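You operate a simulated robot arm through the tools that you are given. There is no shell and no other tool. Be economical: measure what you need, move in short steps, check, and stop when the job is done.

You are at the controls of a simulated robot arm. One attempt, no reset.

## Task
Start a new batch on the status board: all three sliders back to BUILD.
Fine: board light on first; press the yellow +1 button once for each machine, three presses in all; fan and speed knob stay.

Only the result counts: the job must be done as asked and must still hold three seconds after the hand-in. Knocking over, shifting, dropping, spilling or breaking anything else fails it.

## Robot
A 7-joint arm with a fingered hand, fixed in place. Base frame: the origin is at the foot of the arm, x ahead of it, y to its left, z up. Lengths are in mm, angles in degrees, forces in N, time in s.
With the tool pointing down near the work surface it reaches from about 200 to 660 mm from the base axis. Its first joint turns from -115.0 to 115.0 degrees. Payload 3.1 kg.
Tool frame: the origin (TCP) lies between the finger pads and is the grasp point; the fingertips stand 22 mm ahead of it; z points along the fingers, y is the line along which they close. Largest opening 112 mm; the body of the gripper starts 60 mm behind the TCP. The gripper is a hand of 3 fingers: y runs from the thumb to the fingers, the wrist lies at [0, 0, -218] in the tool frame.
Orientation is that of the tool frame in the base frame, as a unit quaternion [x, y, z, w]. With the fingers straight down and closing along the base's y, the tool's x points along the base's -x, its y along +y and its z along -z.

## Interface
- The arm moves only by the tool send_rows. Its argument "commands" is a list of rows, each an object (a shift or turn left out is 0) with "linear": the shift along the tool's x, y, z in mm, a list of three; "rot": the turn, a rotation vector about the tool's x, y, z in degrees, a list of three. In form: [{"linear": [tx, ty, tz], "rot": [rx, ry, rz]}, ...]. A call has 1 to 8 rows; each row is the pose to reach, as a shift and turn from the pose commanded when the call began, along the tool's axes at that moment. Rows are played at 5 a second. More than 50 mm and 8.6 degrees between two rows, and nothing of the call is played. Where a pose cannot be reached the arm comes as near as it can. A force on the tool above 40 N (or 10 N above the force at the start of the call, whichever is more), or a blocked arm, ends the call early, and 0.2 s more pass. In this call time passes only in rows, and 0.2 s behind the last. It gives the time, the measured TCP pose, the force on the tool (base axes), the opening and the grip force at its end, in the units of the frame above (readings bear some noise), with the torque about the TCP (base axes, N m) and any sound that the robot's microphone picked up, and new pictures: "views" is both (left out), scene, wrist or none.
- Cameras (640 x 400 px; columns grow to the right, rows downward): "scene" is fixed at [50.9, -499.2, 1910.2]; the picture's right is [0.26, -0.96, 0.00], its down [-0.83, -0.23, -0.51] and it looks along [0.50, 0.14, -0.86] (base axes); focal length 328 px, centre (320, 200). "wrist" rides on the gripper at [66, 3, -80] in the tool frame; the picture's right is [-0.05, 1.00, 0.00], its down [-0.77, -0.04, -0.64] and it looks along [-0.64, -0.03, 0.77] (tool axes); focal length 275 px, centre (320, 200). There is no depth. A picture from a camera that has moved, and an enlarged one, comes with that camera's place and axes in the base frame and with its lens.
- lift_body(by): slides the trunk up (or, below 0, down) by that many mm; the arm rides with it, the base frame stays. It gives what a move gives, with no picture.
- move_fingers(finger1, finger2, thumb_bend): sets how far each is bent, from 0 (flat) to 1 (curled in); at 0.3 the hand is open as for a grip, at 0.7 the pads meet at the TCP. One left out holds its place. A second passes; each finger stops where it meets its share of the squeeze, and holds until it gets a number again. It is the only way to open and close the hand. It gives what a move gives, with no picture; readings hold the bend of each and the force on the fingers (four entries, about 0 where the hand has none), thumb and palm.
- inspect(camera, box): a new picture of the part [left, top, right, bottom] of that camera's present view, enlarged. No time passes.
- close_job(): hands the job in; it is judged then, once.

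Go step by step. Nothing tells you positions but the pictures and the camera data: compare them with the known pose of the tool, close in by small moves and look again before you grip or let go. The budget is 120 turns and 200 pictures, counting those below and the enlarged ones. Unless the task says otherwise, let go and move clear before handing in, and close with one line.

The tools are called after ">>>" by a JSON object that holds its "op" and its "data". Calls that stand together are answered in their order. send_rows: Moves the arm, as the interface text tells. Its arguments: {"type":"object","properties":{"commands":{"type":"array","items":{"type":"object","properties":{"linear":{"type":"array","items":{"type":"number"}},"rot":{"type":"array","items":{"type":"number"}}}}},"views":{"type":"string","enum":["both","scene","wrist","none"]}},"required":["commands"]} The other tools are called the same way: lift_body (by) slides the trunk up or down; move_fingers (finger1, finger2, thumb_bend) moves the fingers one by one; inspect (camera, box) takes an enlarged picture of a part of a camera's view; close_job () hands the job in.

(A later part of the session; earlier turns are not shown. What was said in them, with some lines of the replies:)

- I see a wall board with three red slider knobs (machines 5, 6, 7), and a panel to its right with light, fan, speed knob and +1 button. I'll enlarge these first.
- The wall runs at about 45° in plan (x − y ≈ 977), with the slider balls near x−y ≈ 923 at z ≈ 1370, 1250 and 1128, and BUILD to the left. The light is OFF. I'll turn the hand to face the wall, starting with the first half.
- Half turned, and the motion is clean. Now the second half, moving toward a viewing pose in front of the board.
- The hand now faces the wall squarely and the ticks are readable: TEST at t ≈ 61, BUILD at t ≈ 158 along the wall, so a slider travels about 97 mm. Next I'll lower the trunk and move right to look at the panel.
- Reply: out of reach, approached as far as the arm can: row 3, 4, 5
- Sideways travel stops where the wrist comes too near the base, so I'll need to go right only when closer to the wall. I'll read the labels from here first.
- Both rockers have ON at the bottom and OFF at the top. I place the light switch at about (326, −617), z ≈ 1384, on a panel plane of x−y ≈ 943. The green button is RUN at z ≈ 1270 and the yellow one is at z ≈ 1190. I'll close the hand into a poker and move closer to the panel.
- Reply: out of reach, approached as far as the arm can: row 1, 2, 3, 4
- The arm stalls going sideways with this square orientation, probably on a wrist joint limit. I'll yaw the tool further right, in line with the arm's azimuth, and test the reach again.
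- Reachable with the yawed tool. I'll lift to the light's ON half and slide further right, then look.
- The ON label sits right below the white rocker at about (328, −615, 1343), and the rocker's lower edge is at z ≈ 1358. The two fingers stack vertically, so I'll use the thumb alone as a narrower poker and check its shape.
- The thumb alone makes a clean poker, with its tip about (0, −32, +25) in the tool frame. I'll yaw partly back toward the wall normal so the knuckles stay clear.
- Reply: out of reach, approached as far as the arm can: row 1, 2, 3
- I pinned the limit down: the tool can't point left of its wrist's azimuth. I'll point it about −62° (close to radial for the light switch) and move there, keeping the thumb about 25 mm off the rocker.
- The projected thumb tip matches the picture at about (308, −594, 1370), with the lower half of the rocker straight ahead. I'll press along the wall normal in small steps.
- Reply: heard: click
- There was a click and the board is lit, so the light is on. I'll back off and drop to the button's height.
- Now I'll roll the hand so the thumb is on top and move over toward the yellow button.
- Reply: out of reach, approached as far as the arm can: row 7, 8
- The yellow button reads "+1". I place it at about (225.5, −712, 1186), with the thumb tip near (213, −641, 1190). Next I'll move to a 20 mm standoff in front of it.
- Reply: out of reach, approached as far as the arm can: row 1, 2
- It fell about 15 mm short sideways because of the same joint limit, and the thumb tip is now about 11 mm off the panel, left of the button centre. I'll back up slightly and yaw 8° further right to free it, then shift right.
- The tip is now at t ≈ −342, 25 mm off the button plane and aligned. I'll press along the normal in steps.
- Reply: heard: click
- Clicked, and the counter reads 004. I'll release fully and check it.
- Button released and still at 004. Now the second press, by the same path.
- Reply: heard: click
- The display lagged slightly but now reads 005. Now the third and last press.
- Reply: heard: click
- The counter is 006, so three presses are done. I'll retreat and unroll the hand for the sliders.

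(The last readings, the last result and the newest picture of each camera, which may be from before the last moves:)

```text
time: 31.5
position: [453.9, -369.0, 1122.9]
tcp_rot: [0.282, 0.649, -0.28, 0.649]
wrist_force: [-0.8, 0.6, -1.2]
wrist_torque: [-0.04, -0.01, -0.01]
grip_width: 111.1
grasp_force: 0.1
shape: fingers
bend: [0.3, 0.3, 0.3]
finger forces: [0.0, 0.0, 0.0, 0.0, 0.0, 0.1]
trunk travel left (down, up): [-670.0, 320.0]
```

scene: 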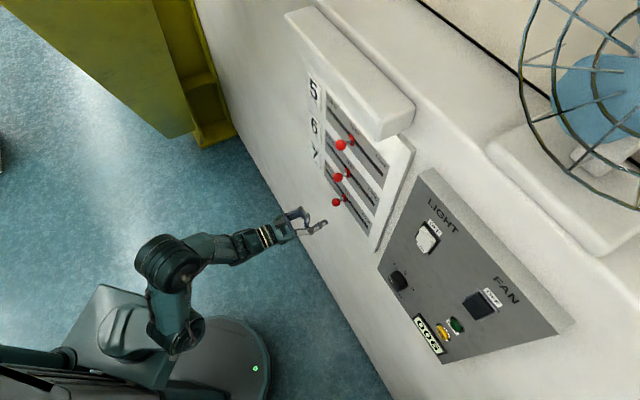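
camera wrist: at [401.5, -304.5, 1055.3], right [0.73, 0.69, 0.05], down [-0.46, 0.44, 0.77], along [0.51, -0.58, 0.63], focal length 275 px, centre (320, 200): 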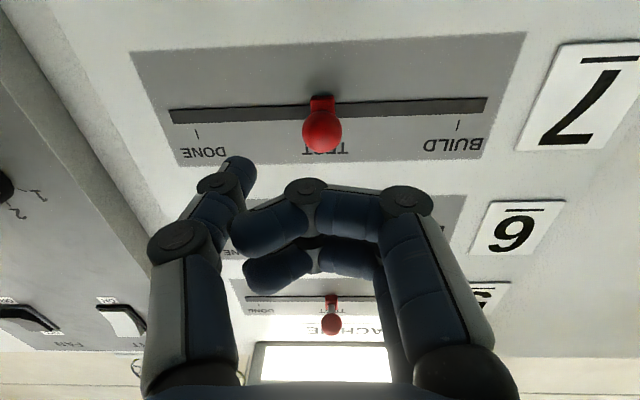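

Ball 7 is at about (505.5, −418.5, 1127), with its BUILD tick at t ≈ 160 and TEST at 62. I'll move the open hand around the ball.

>>> {"op": "send_rows", "data": {"commands": [{"linear": [-4, 3.5, 36]}, {"linear": [-4, 3.5, 71]}], "views": "wrist"}}

>>> {"op": "inspect", "data": {"camera": "scene", "box": [290, 130, 430, 270]}}

```text
time: 32.1
position: [503.3, -417.2, 1127.0]
tcp_rot: [0.282, 0.649, -0.279, 0.649]
wrist_force: [-0.4, 0.2, -0.3]
wrist_torque: [0.02, 0.05, 0.02]
grip_width: 111.3
grasp_force: 0.1
shape: fingers
bend: [0.3, 0.3, 0.3]
finger forces: [0.1, 0.0, 0.0, 0.1, 0.1, 0.0]
trunk travel left (down, up): [-670.0, 320.0]
camera wrist: at [451.2, -354.3, 1060.4], right [0.73, 0.68, 0.05], down [-0.46, 0.44, 0.77], along [0.51, -0.59, 0.63], focal length 275 px, centre (320, 200)
```

wrist: 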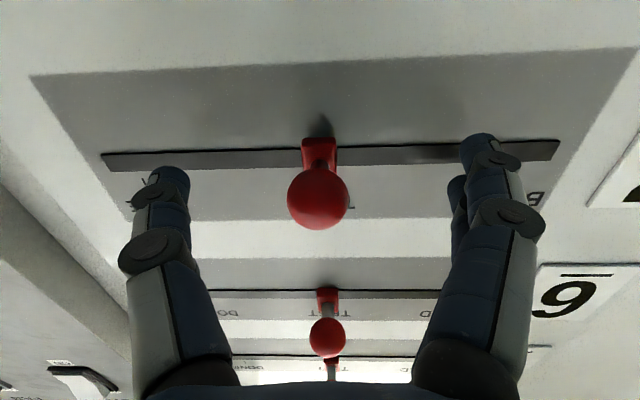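

```text
2.86 times, centred on (360, 200) of scene
camera zoom: at [50.9, -499.2, 1910.2], right [0.26, -0.96, 0.0], down [-0.83, -0.23, -0.51], along [0.5, 0.14, -0.86], focal length 938 px, centre (206, 200)
```

zoom: 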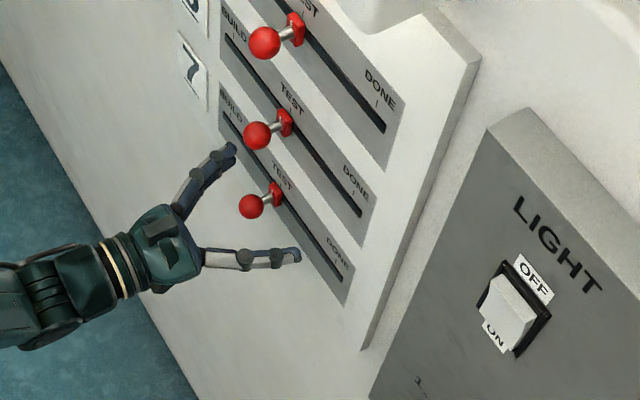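

The ball is centred between thumb and fingers, so I'll close on it.

>>> {"op": "move_fingers", "data": {"finger1": 0.64, "finger2": 0.64, "thumb_bend": 0.64}}

>>> {"op": "inspect", "data": {"camera": "wrist", "box": [0, 0, 640, 400]}}

```text
time: 33.1
position: [504.0, -415.3, 1127.1]
tcp_rot: [0.281, 0.649, -0.28, 0.649]
wrist_force: [0.9, -0.2, 0.0]
wrist_torque: [-0.02, -0.02, -0.01]
grip_width: 17.9
grasp_force: 0.5
shape: fingers
bend: [0.64, 0.64, 0.64]
finger forces: [0.0, 0.0, 0.1, 0.0, 0.5, 0.1]
trunk travel left (down, up): [-670.0, 320.0]
```

```text
1.00 times, centred on (320, 200) of wrist (not enlarged: the box is as wide or as high as the picture)
camera zoom: at [450.8, -353.6, 1060.8], right [0.73, 0.68, 0.05], down [-0.46, 0.44, 0.77], along [0.51, -0.58, 0.63], focal length 275 px, centre (320, 200)
```

zoom: 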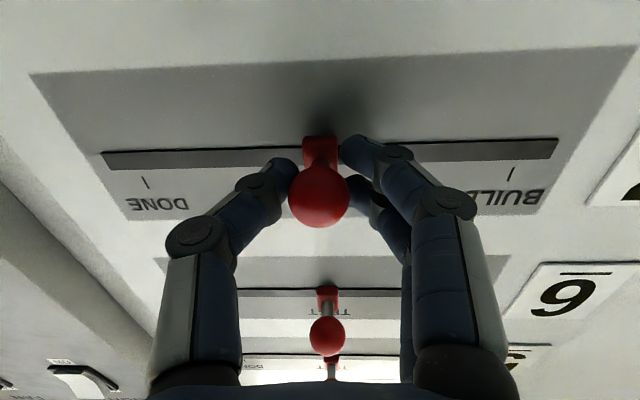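

The ball is caged with the thumb touching on the DONE side. I'll push it toward BUILD.

>>> {"op": "send_rows", "data": {"commands": [{"linear": [0, 20, -0.6]}, {"linear": [0, 40, -1.2]}, {"linear": [0, 60, -1.8]}, {"linear": [0, 80, -2.4]}, {"linear": [0, 92, -2.8]}], "views": "wrist"}}

```text
time: 34.3
position: [569.6, -352.8, 1125.7]
tcp_rot: [0.281, 0.649, -0.279, 0.649]
wrist_force: [-0.2, 0.3, 0.0]
wrist_torque: [-0.01, 0.02, 0.01]
grip_width: 17.2
grasp_force: 0.0
shape: fingers
bend: [0.64, 0.64, 0.64]
finger forces: [0.1, 0.0, 0.0, 0.0, 0.0, 0.1]
trunk travel left (down, up): [-670.0, 320.0]
camera wrist: at [516.9, -290.1, 1058.1], right [0.73, 0.68, 0.05], down [-0.46, 0.44, 0.77], along [0.51, -0.58, 0.63], focal length 275 px, centre (320, 200)
```

wrist: 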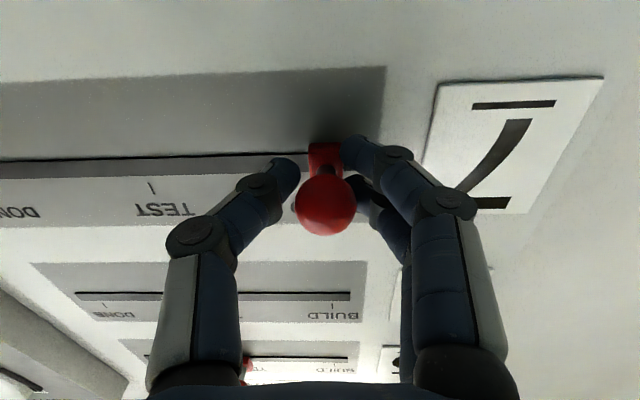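

The slider has reached about t = 157. I'll open the hand to see the BUILD tick beside it.

>>> {"op": "move_fingers", "data": {"finger1": 0.3, "finger2": 0.3, "thumb_bend": 0.3}}

>>> {"op": "send_rows", "data": {"commands": [{"linear": [0, 0, -36]}, {"linear": [0, 0, -72]}], "views": "wrist"}}

>>> {"op": "inspect", "data": {"camera": "wrist", "box": [200, 60, 420, 200]}}

```text
time: 35.3
position: [569.0, -352.7, 1124.9]
tcp_rot: [0.282, 0.649, -0.28, 0.649]
wrist_force: [0.5, 0.3, 0.1]
wrist_torque: [-0.01, 0.01, -0.01]
grip_width: 111.1
grasp_force: 0.1
shape: fingers
bend: [0.3, 0.3, 0.3]
finger forces: [0.0, 0.1, 0.1, 0.1, 0.0, 0.0]
trunk travel left (down, up): [-670.0, 320.0]
```

```text
time: 35.9
position: [523.2, -302.8, 1124.9]
tcp_rot: [0.281, 0.649, -0.28, 0.649]
wrist_force: [0.6, -0.8, -1.1]
wrist_torque: [0.02, 0.04, 0.0]
grip_width: 111.1
grasp_force: 0.1
shape: fingers
bend: [0.3, 0.3, 0.3]
finger forces: [0.1, 0.1, 0.1, 0.0, 0.1, 0.1]
trunk travel left (down, up): [-670.0, 320.0]
camera wrist: at [468.9, -240.1, 1058.3], right [0.73, 0.68, 0.05], down [-0.46, 0.44, 0.77], along [0.51, -0.58, 0.64], focal length 275 px, centre (320, 200)
```

wrist: 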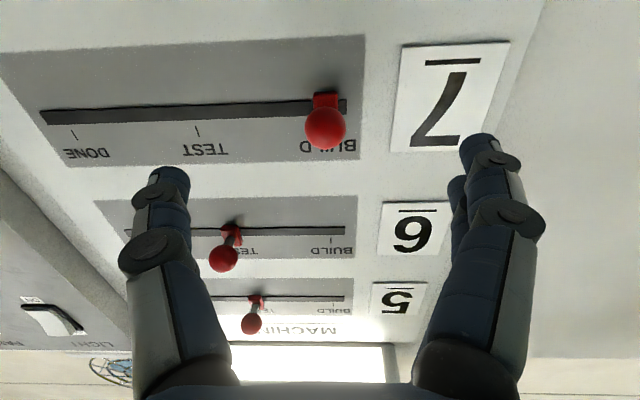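

```text
2.86 times, centred on (310, 130) of wrist
camera zoom: at [468.9, -240.1, 1058.3], right [0.73, 0.68, 0.05], down [-0.46, 0.44, 0.77], along [0.51, -0.58, 0.64], focal length 786 px, centre (349, 400)
```

zoom: 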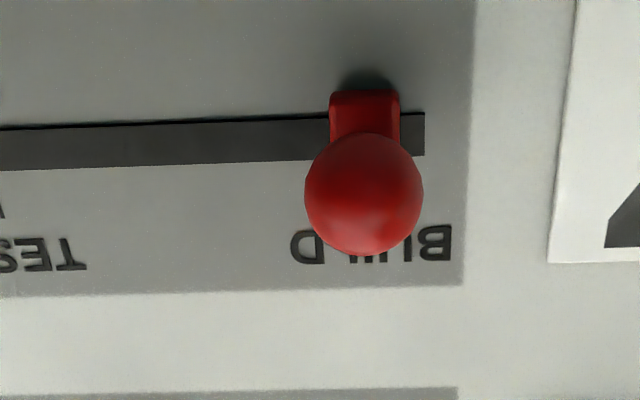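

Slider 7 sits on BUILD, within about 2 mm of the tick. Next I'll rise to slider 6 (ball at about (506, −418, 1251)) and line up in front of it.

>>> {"op": "lift_body", "data": {"by": 125}}

>>> {"op": "send_rows", "data": {"commands": [{"linear": [0, -46, 1]}, {"linear": [0, -93, 3]}], "views": "wrist"}}

```text
time: 37.4
position: [522.4, -302.3, 1250.8]
tcp_rot: [0.282, 0.649, -0.281, 0.649]
wrist_force: [-0.5, 0.1, 0.1]
wrist_torque: [0.03, 0.0, -0.01]
grip_width: 111.1
grasp_force: 0.2
shape: fingers
bend: [0.3, 0.3, 0.3]
finger forces: [0.0, 0.0, 0.1, 0.0, 0.1, 0.0]
trunk travel left (down, up): [-795.0, 195.0]
```

```text
time: 38.0
position: [454.2, -369.0, 1249.3]
tcp_rot: [0.282, 0.649, -0.279, 0.649]
wrist_force: [-0.8, -0.2, 0.7]
wrist_torque: [0.0, -0.02, -0.01]
grip_width: 111.4
grasp_force: 0.1
shape: fingers
bend: [0.3, 0.3, 0.3]
finger forces: [0.0, 0.0, 0.1, 0.0, 0.0, 0.0]
trunk travel left (down, up): [-795.0, 195.0]
camera wrist: at [402.3, -306.6, 1181.3], right [0.73, 0.68, 0.05], down [-0.46, 0.44, 0.77], along [0.51, -0.59, 0.63], focal length 275 px, centre (320, 200)
```

wrist: 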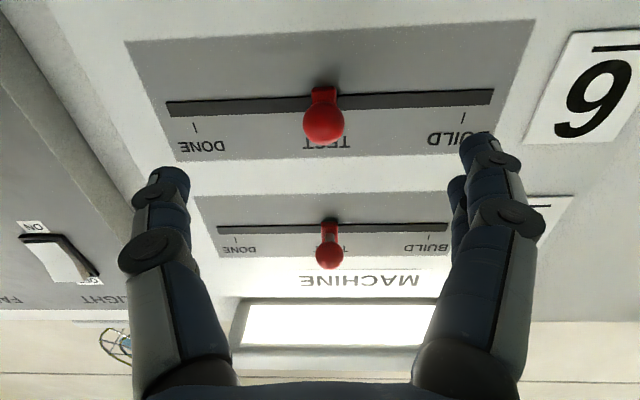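

>>> {"op": "send_rows", "data": {"commands": [{"linear": [4, 3.5, 36]}, {"linear": [4, 3.5, 70]}], "views": "wrist"}}

>>> {"op": "move_fingers", "data": {"finger1": 0.64, "finger2": 0.64, "thumb_bend": 0.64}}

>>> {"op": "inspect", "data": {"camera": "wrist", "box": [0, 0, 640, 400]}}

```text
time: 38.6
position: [506.9, -417.1, 1244.1]
tcp_rot: [0.283, 0.649, -0.28, 0.649]
wrist_force: [0.1, 0.9, -0.3]
wrist_torque: [0.0, 0.0, 0.0]
grip_width: 111.2
grasp_force: 0.0
shape: fingers
bend: [0.3, 0.3, 0.3]
finger forces: [0.1, 0.0, 0.1, 0.0, 0.0, 0.1]
trunk travel left (down, up): [-795.0, 195.0]
camera wrist: at [453.9, -354.6, 1176.8], right [0.73, 0.68, 0.05], down [-0.46, 0.44, 0.77], along [0.51, -0.59, 0.63], focal length 275 px, centre (320, 200)
```

wrist: 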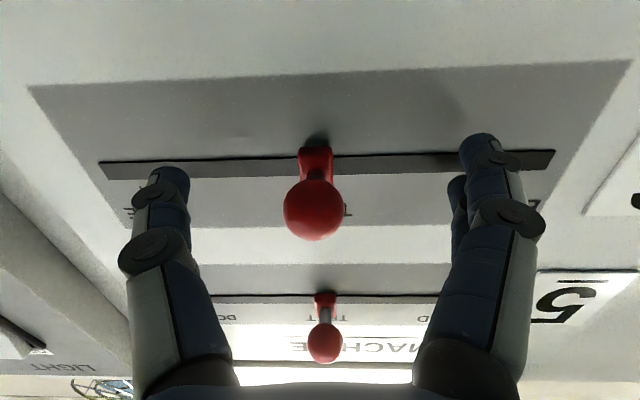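

```text
time: 39.6
position: [506.0, -416.2, 1243.1]
tcp_rot: [0.282, 0.649, -0.28, 0.649]
wrist_force: [0.3, -1.2, -0.6]
wrist_torque: [-0.01, -0.02, 0.03]
grip_width: 17.7
grasp_force: 0.4
shape: fingers
bend: [0.64, 0.64, 0.64]
finger forces: [0.1, 0.1, 0.1, 0.0, 0.3, 0.0]
trunk travel left (down, up): [-795.0, 195.0]
```

```text
1.00 times, centred on (320, 200) of wrist (not enlarged: the box is as wide or as high as the picture)
camera zoom: at [453.3, -354.0, 1177.4], right [0.73, 0.68, 0.05], down [-0.46, 0.44, 0.77], along [0.51, -0.58, 0.63], focal length 275 px, centre (320, 200)
```

zoom: 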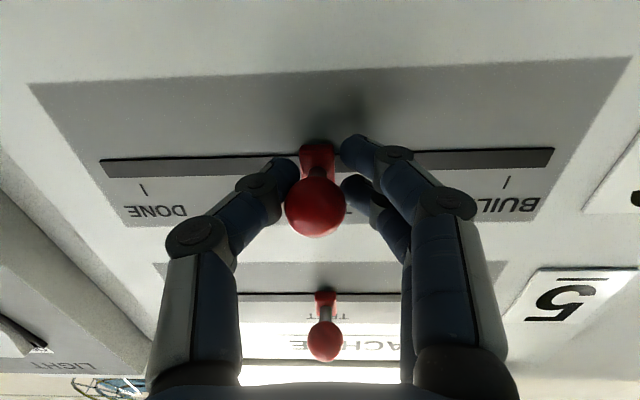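

Slider 6 is caged the same way, so I'll push it to BUILD.

>>> {"op": "send_rows", "data": {"commands": [{"linear": [0, 20, -0.6]}, {"linear": [0, 40, -1.2]}, {"linear": [0, 60, -1.8]}, {"linear": [0, 80, -2.4]}, {"linear": [0, 94, -2.8]}], "views": "none"}}

>>> {"op": "move_fingers", "data": {"finger1": 0.3, "finger2": 0.3, "thumb_bend": 0.3}}

>>> {"op": "send_rows", "data": {"commands": [{"linear": [0, 0, -36]}, {"linear": [0, 0, -72]}], "views": "wrist"}}

>>> {"op": "inspect", "data": {"camera": "wrist", "box": [200, 60, 420, 200]}}

```text
time: 40.8
position: [572.6, -350.8, 1246.1]
tcp_rot: [0.282, 0.649, -0.279, 0.65]
wrist_force: [-0.4, -0.4, 0.3]
wrist_torque: [0.02, 0.0, 0.02]
grip_width: 17.3
grasp_force: 0.0
shape: fingers
bend: [0.64, 0.64, 0.64]
finger forces: [0.0, 0.0, 0.0, 0.0, 0.3, 0.0]
trunk travel left (down, up): [-795.0, 195.0]
```

```text
time: 41.8
position: [572.3, -352.0, 1245.1]
tcp_rot: [0.282, 0.648, -0.279, 0.649]
wrist_force: [0.6, -0.8, 0.5]
wrist_torque: [-0.01, 0.04, 0.01]
grip_width: 110.8
grasp_force: 0.1
shape: fingers
bend: [0.3, 0.3, 0.3]
finger forces: [0.1, 0.0, 0.0, 0.0, 0.0, 0.0]
trunk travel left (down, up): [-795.0, 195.0]
```

```text
time: 42.4
position: [523.1, -298.9, 1244.1]
tcp_rot: [0.282, 0.648, -0.279, 0.65]
wrist_force: [0.1, 0.0, 0.2]
wrist_torque: [0.01, -0.03, 0.0]
grip_width: 111.4
grasp_force: 0.0
shape: fingers
bend: [0.3, 0.3, 0.3]
finger forces: [0.0, 0.1, 0.0, 0.1, 0.0, 0.0]
trunk travel left (down, up): [-795.0, 195.0]
camera wrist: at [470.8, -235.5, 1177.5], right [0.73, 0.68, 0.05], down [-0.46, 0.44, 0.77], along [0.5, -0.58, 0.64], focal length 275 px, centre (320, 200)
```

wrist: 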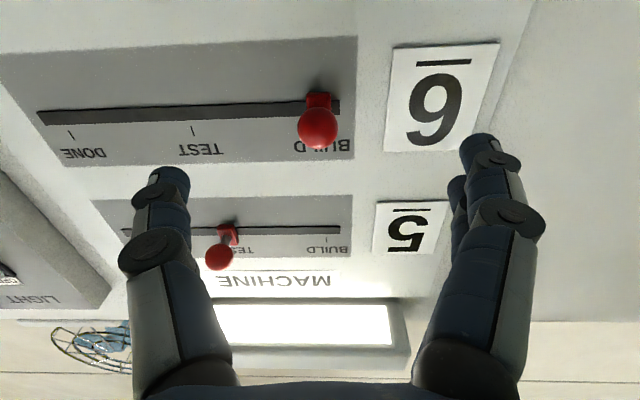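

```text
2.86 times, centred on (310, 130) of wrist
camera zoom: at [470.8, -235.5, 1177.5], right [0.73, 0.68, 0.05], down [-0.46, 0.44, 0.77], along [0.5, -0.58, 0.64], focal length 786 px, centre (349, 400)
```

zoom: 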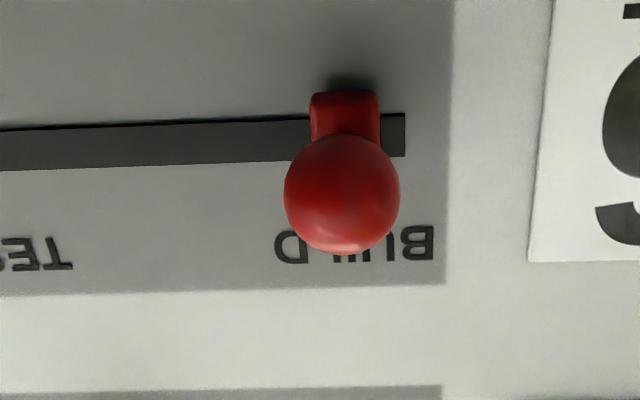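

Slider 6 sits in the same spot relative to its BUILD mark. On to slider 5, ball at z ≈ 1370.

>>> {"op": "lift_body", "data": {"by": 124}}

>>> {"op": "send_rows", "data": {"commands": [{"linear": [0, -46, 1]}, {"linear": [0, -95, 3]}]}}

```text
time: 44.0
position: [522.4, -298.9, 1368.7]
tcp_rot: [0.283, 0.648, -0.28, 0.649]
wrist_force: [0.6, 1.2, -0.2]
wrist_torque: [-0.01, 0.02, -0.01]
grip_width: 111.1
grasp_force: 0.0
shape: fingers
bend: [0.3, 0.3, 0.3]
finger forces: [0.1, 0.1, 0.1, 0.1, 0.1, 0.1]
trunk travel left (down, up): [-919.0, 71.0]
```

```text
time: 44.6
position: [453.9, -369.0, 1368.5]
tcp_rot: [0.282, 0.648, -0.278, 0.65]
wrist_force: [-0.1, -0.3, 1.0]
wrist_torque: [-0.01, 0.03, 0.02]
grip_width: 111.1
grasp_force: 0.1
shape: fingers
bend: [0.3, 0.3, 0.3]
finger forces: [0.0, 0.1, 0.1, 0.0, 0.0, 0.0]
trunk travel left (down, up): [-919.0, 71.0]
camera wrist: at [402.1, -305.8, 1300.9], right [0.73, 0.68, 0.05], down [-0.46, 0.44, 0.77], along [0.51, -0.58, 0.63], focal length 275 px, centre (320, 200)
```

scene: 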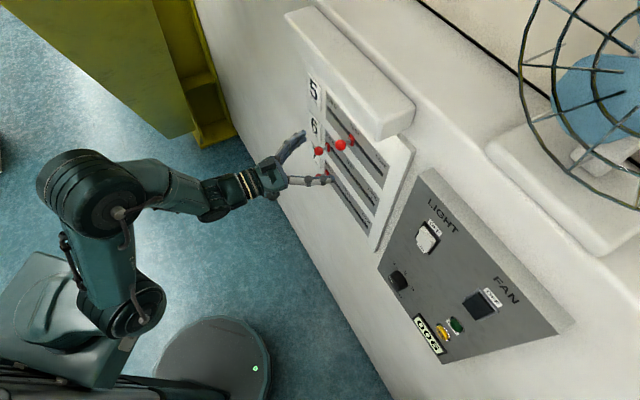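
wrist: 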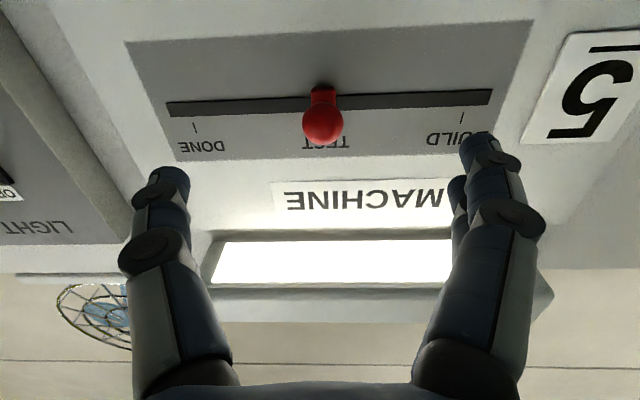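

The geometry is identical to slider 6 and the ledge is well above. I'll approach and close on the ball.

>>> {"op": "send_rows", "data": {"commands": [{"linear": [4, 3.5, 36]}, {"linear": [4, 3.5, 70]}], "views": "none"}}

>>> {"op": "move_fingers", "data": {"finger1": 0.64, "finger2": 0.64, "thumb_bend": 0.64}}

>>> {"op": "inspect", "data": {"camera": "wrist", "box": [0, 0, 640, 400]}}

```text
time: 45.2
position: [509.0, -415.6, 1363.3]
tcp_rot: [0.282, 0.649, -0.28, 0.649]
wrist_force: [-0.6, -0.1, -0.5]
wrist_torque: [-0.03, -0.02, 0.0]
grip_width: 111.1
grasp_force: 0.0
shape: fingers
bend: [0.3, 0.3, 0.3]
finger forces: [0.0, 0.1, 0.0, 0.0, 0.0, 0.1]
trunk travel left (down, up): [-919.0, 71.0]
```

```text
time: 46.2
position: [507.2, -415.2, 1365.1]
tcp_rot: [0.282, 0.649, -0.279, 0.649]
wrist_force: [-1.5, -0.9, 0.0]
wrist_torque: [0.04, -0.02, -0.01]
grip_width: 18.8
grasp_force: 0.5
shape: fingers
bend: [0.64, 0.64, 0.63]
finger forces: [0.0, 0.0, 0.0, 0.0, 2.0, 0.0]
trunk travel left (down, up): [-919.0, 71.0]
```

```text
1.00 times, centred on (320, 200) of wrist (not enlarged: the box is as wide or as high as the picture)
camera zoom: at [455.8, -352.4, 1297.3], right [0.73, 0.68, 0.05], down [-0.46, 0.44, 0.77], along [0.5, -0.59, 0.63], focal length 275 px, centre (320, 200)
```

zoom: 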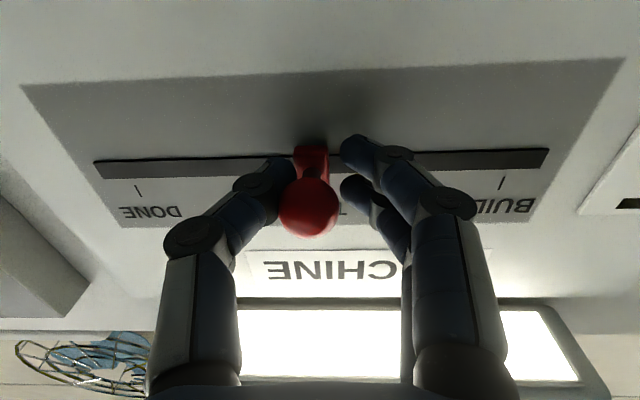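

>>> {"op": "send_rows", "data": {"commands": [{"linear": [0, 20, -0.6]}, {"linear": [0, 40, -1.2]}, {"linear": [0, 60, -1.8]}, {"linear": [0, 80, -2.4]}, {"linear": [0, 92, -2.8]}], "views": "none"}}

>>> {"op": "move_fingers", "data": {"finger1": 0.3, "finger2": 0.3, "thumb_bend": 0.3}}

>>> {"op": "send_rows", "data": {"commands": [{"linear": [0, 0, -36]}, {"linear": [0, 0, -72]}], "views": "wrist"}}

>>> {"op": "inspect", "data": {"camera": "wrist", "box": [200, 60, 420, 200]}}

```text
time: 47.4
position: [571.8, -350.5, 1364.2]
tcp_rot: [0.282, 0.649, -0.279, 0.649]
wrist_force: [0.6, -0.2, -1.1]
wrist_torque: [-0.01, 0.0, 0.01]
grip_width: 17.5
grasp_force: 0.3
shape: fingers
bend: [0.64, 0.64, 0.64]
finger forces: [0.1, 0.0, 0.0, 0.0, 0.7, 0.0]
trunk travel left (down, up): [-919.0, 71.0]
```

```text
time: 48.4
position: [572.0, -349.7, 1364.0]
tcp_rot: [0.282, 0.649, -0.281, 0.649]
wrist_force: [0.0, -0.5, 0.0]
wrist_torque: [0.0, 0.0, 0.01]
grip_width: 111.3
grasp_force: 0.1
shape: fingers
bend: [0.3, 0.3, 0.3]
finger forces: [0.0, 0.0, 0.0, 0.0, 0.0, 0.1]
trunk travel left (down, up): [-919.0, 71.0]
```

```text
time: 49.0
position: [522.7, -297.1, 1365.6]
tcp_rot: [0.281, 0.649, -0.28, 0.65]
wrist_force: [0.6, 0.3, -0.1]
wrist_torque: [-0.02, 0.03, -0.02]
grip_width: 111.5
grasp_force: 0.0
shape: fingers
bend: [0.3, 0.3, 0.3]
finger forces: [0.0, 0.1, 0.0, 0.0, 0.0, 0.0]
trunk travel left (down, up): [-919.0, 71.0]
camera wrist: at [469.3, -233.7, 1297.7], right [0.73, 0.68, 0.05], down [-0.46, 0.44, 0.77], along [0.5, -0.58, 0.64], focal length 275 px, centre (320, 200)
```

wrist: 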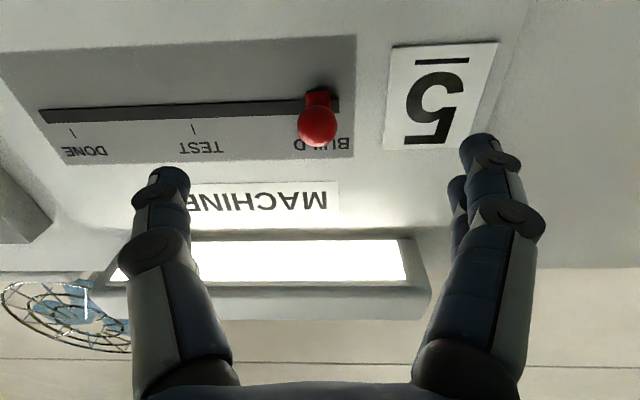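

```text
2.86 times, centred on (310, 130) of wrist
camera zoom: at [469.3, -233.7, 1297.7], right [0.73, 0.68, 0.05], down [-0.46, 0.44, 0.77], along [0.5, -0.58, 0.64], focal length 786 px, centre (349, 400)
```

zoom: 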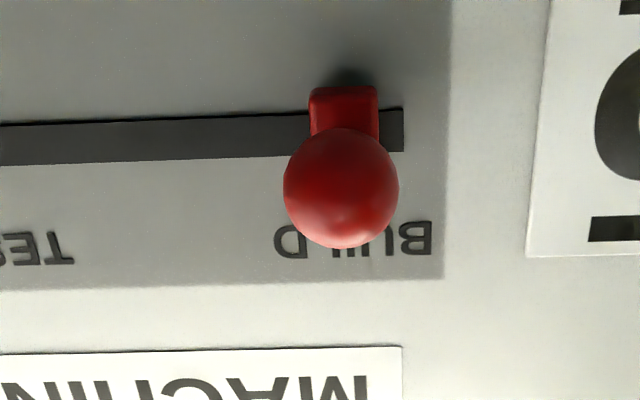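

All three sliders are on BUILD. I'll back away further and do a last scene check of the sliders, light, fan, knob and counter.

>>> {"op": "send_rows", "data": {"commands": [{"linear": [0, 0, -40]}, {"linear": [0, 0, -80]}], "views": "scene"}}

>>> {"op": "inspect", "data": {"camera": "scene", "box": [290, 60, 430, 260]}}

>>> {"op": "inspect", "data": {"camera": "scene", "box": [370, 180, 580, 370]}}

```text
time: 49.6
position: [463.4, -238.1, 1365.2]
tcp_rot: [0.282, 0.648, -0.281, 0.649]
wrist_force: [0.4, -1.0, 0.0]
wrist_torque: [0.03, 0.01, 0.01]
grip_width: 111.3
grasp_force: 0.0
shape: fingers
bend: [0.3, 0.3, 0.3]
finger forces: [0.1, 0.0, 0.0, 0.1, 0.0, 0.0]
trunk travel left (down, up): [-919.0, 71.0]
```

scene: 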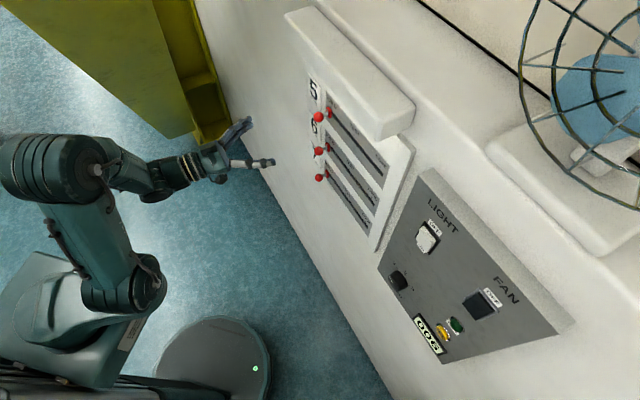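

```text
2.00 times, centred on (360, 160) of scene
camera zoom: at [50.9, -499.2, 1910.2], right [0.26, -0.96, 0.0], down [-0.83, -0.23, -0.51], along [0.5, 0.14, -0.86], focal length 656 px, centre (240, 280)
```

zoom: 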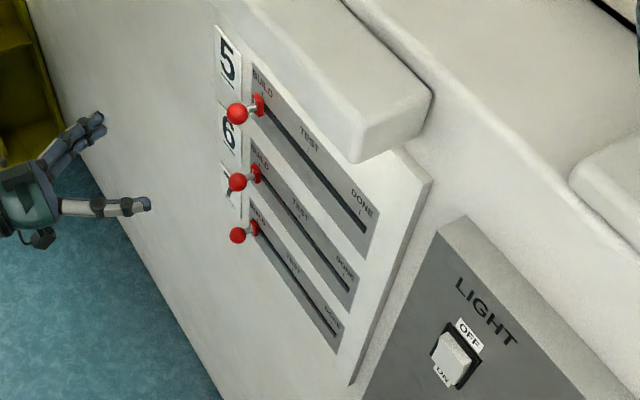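

```text
2.11 times, centred on (475, 275) of scene
camera zoom: at [50.9, -499.2, 1910.2], right [0.26, -0.96, 0.0], down [-0.83, -0.23, -0.51], along [0.5, 0.14, -0.86], focal length 691 px, centre (-6, 42)
```

zoom: 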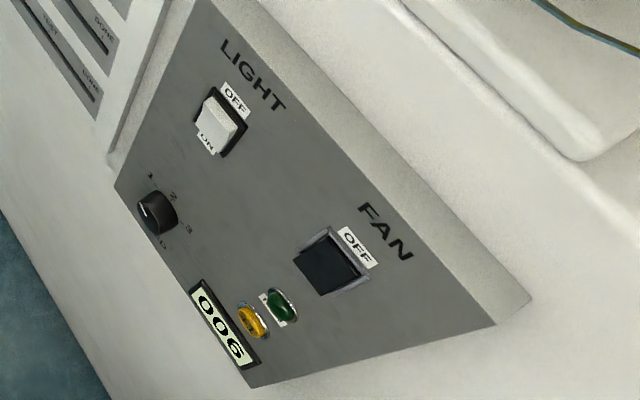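

The light is on, the counter went from 003 to 006, all three sliders are on BUILD, the fan and knob are unchanged, and the hand is clear. Handing in.

>>> {"op": "close_job", "data": {}}

```text
The job is handed in.
```

The new batch is set: the board light went on first, yellow +1 was pressed three times (counter 003 to 006), and all three sliders are on BUILD. The fan and speed knob were left as they were.
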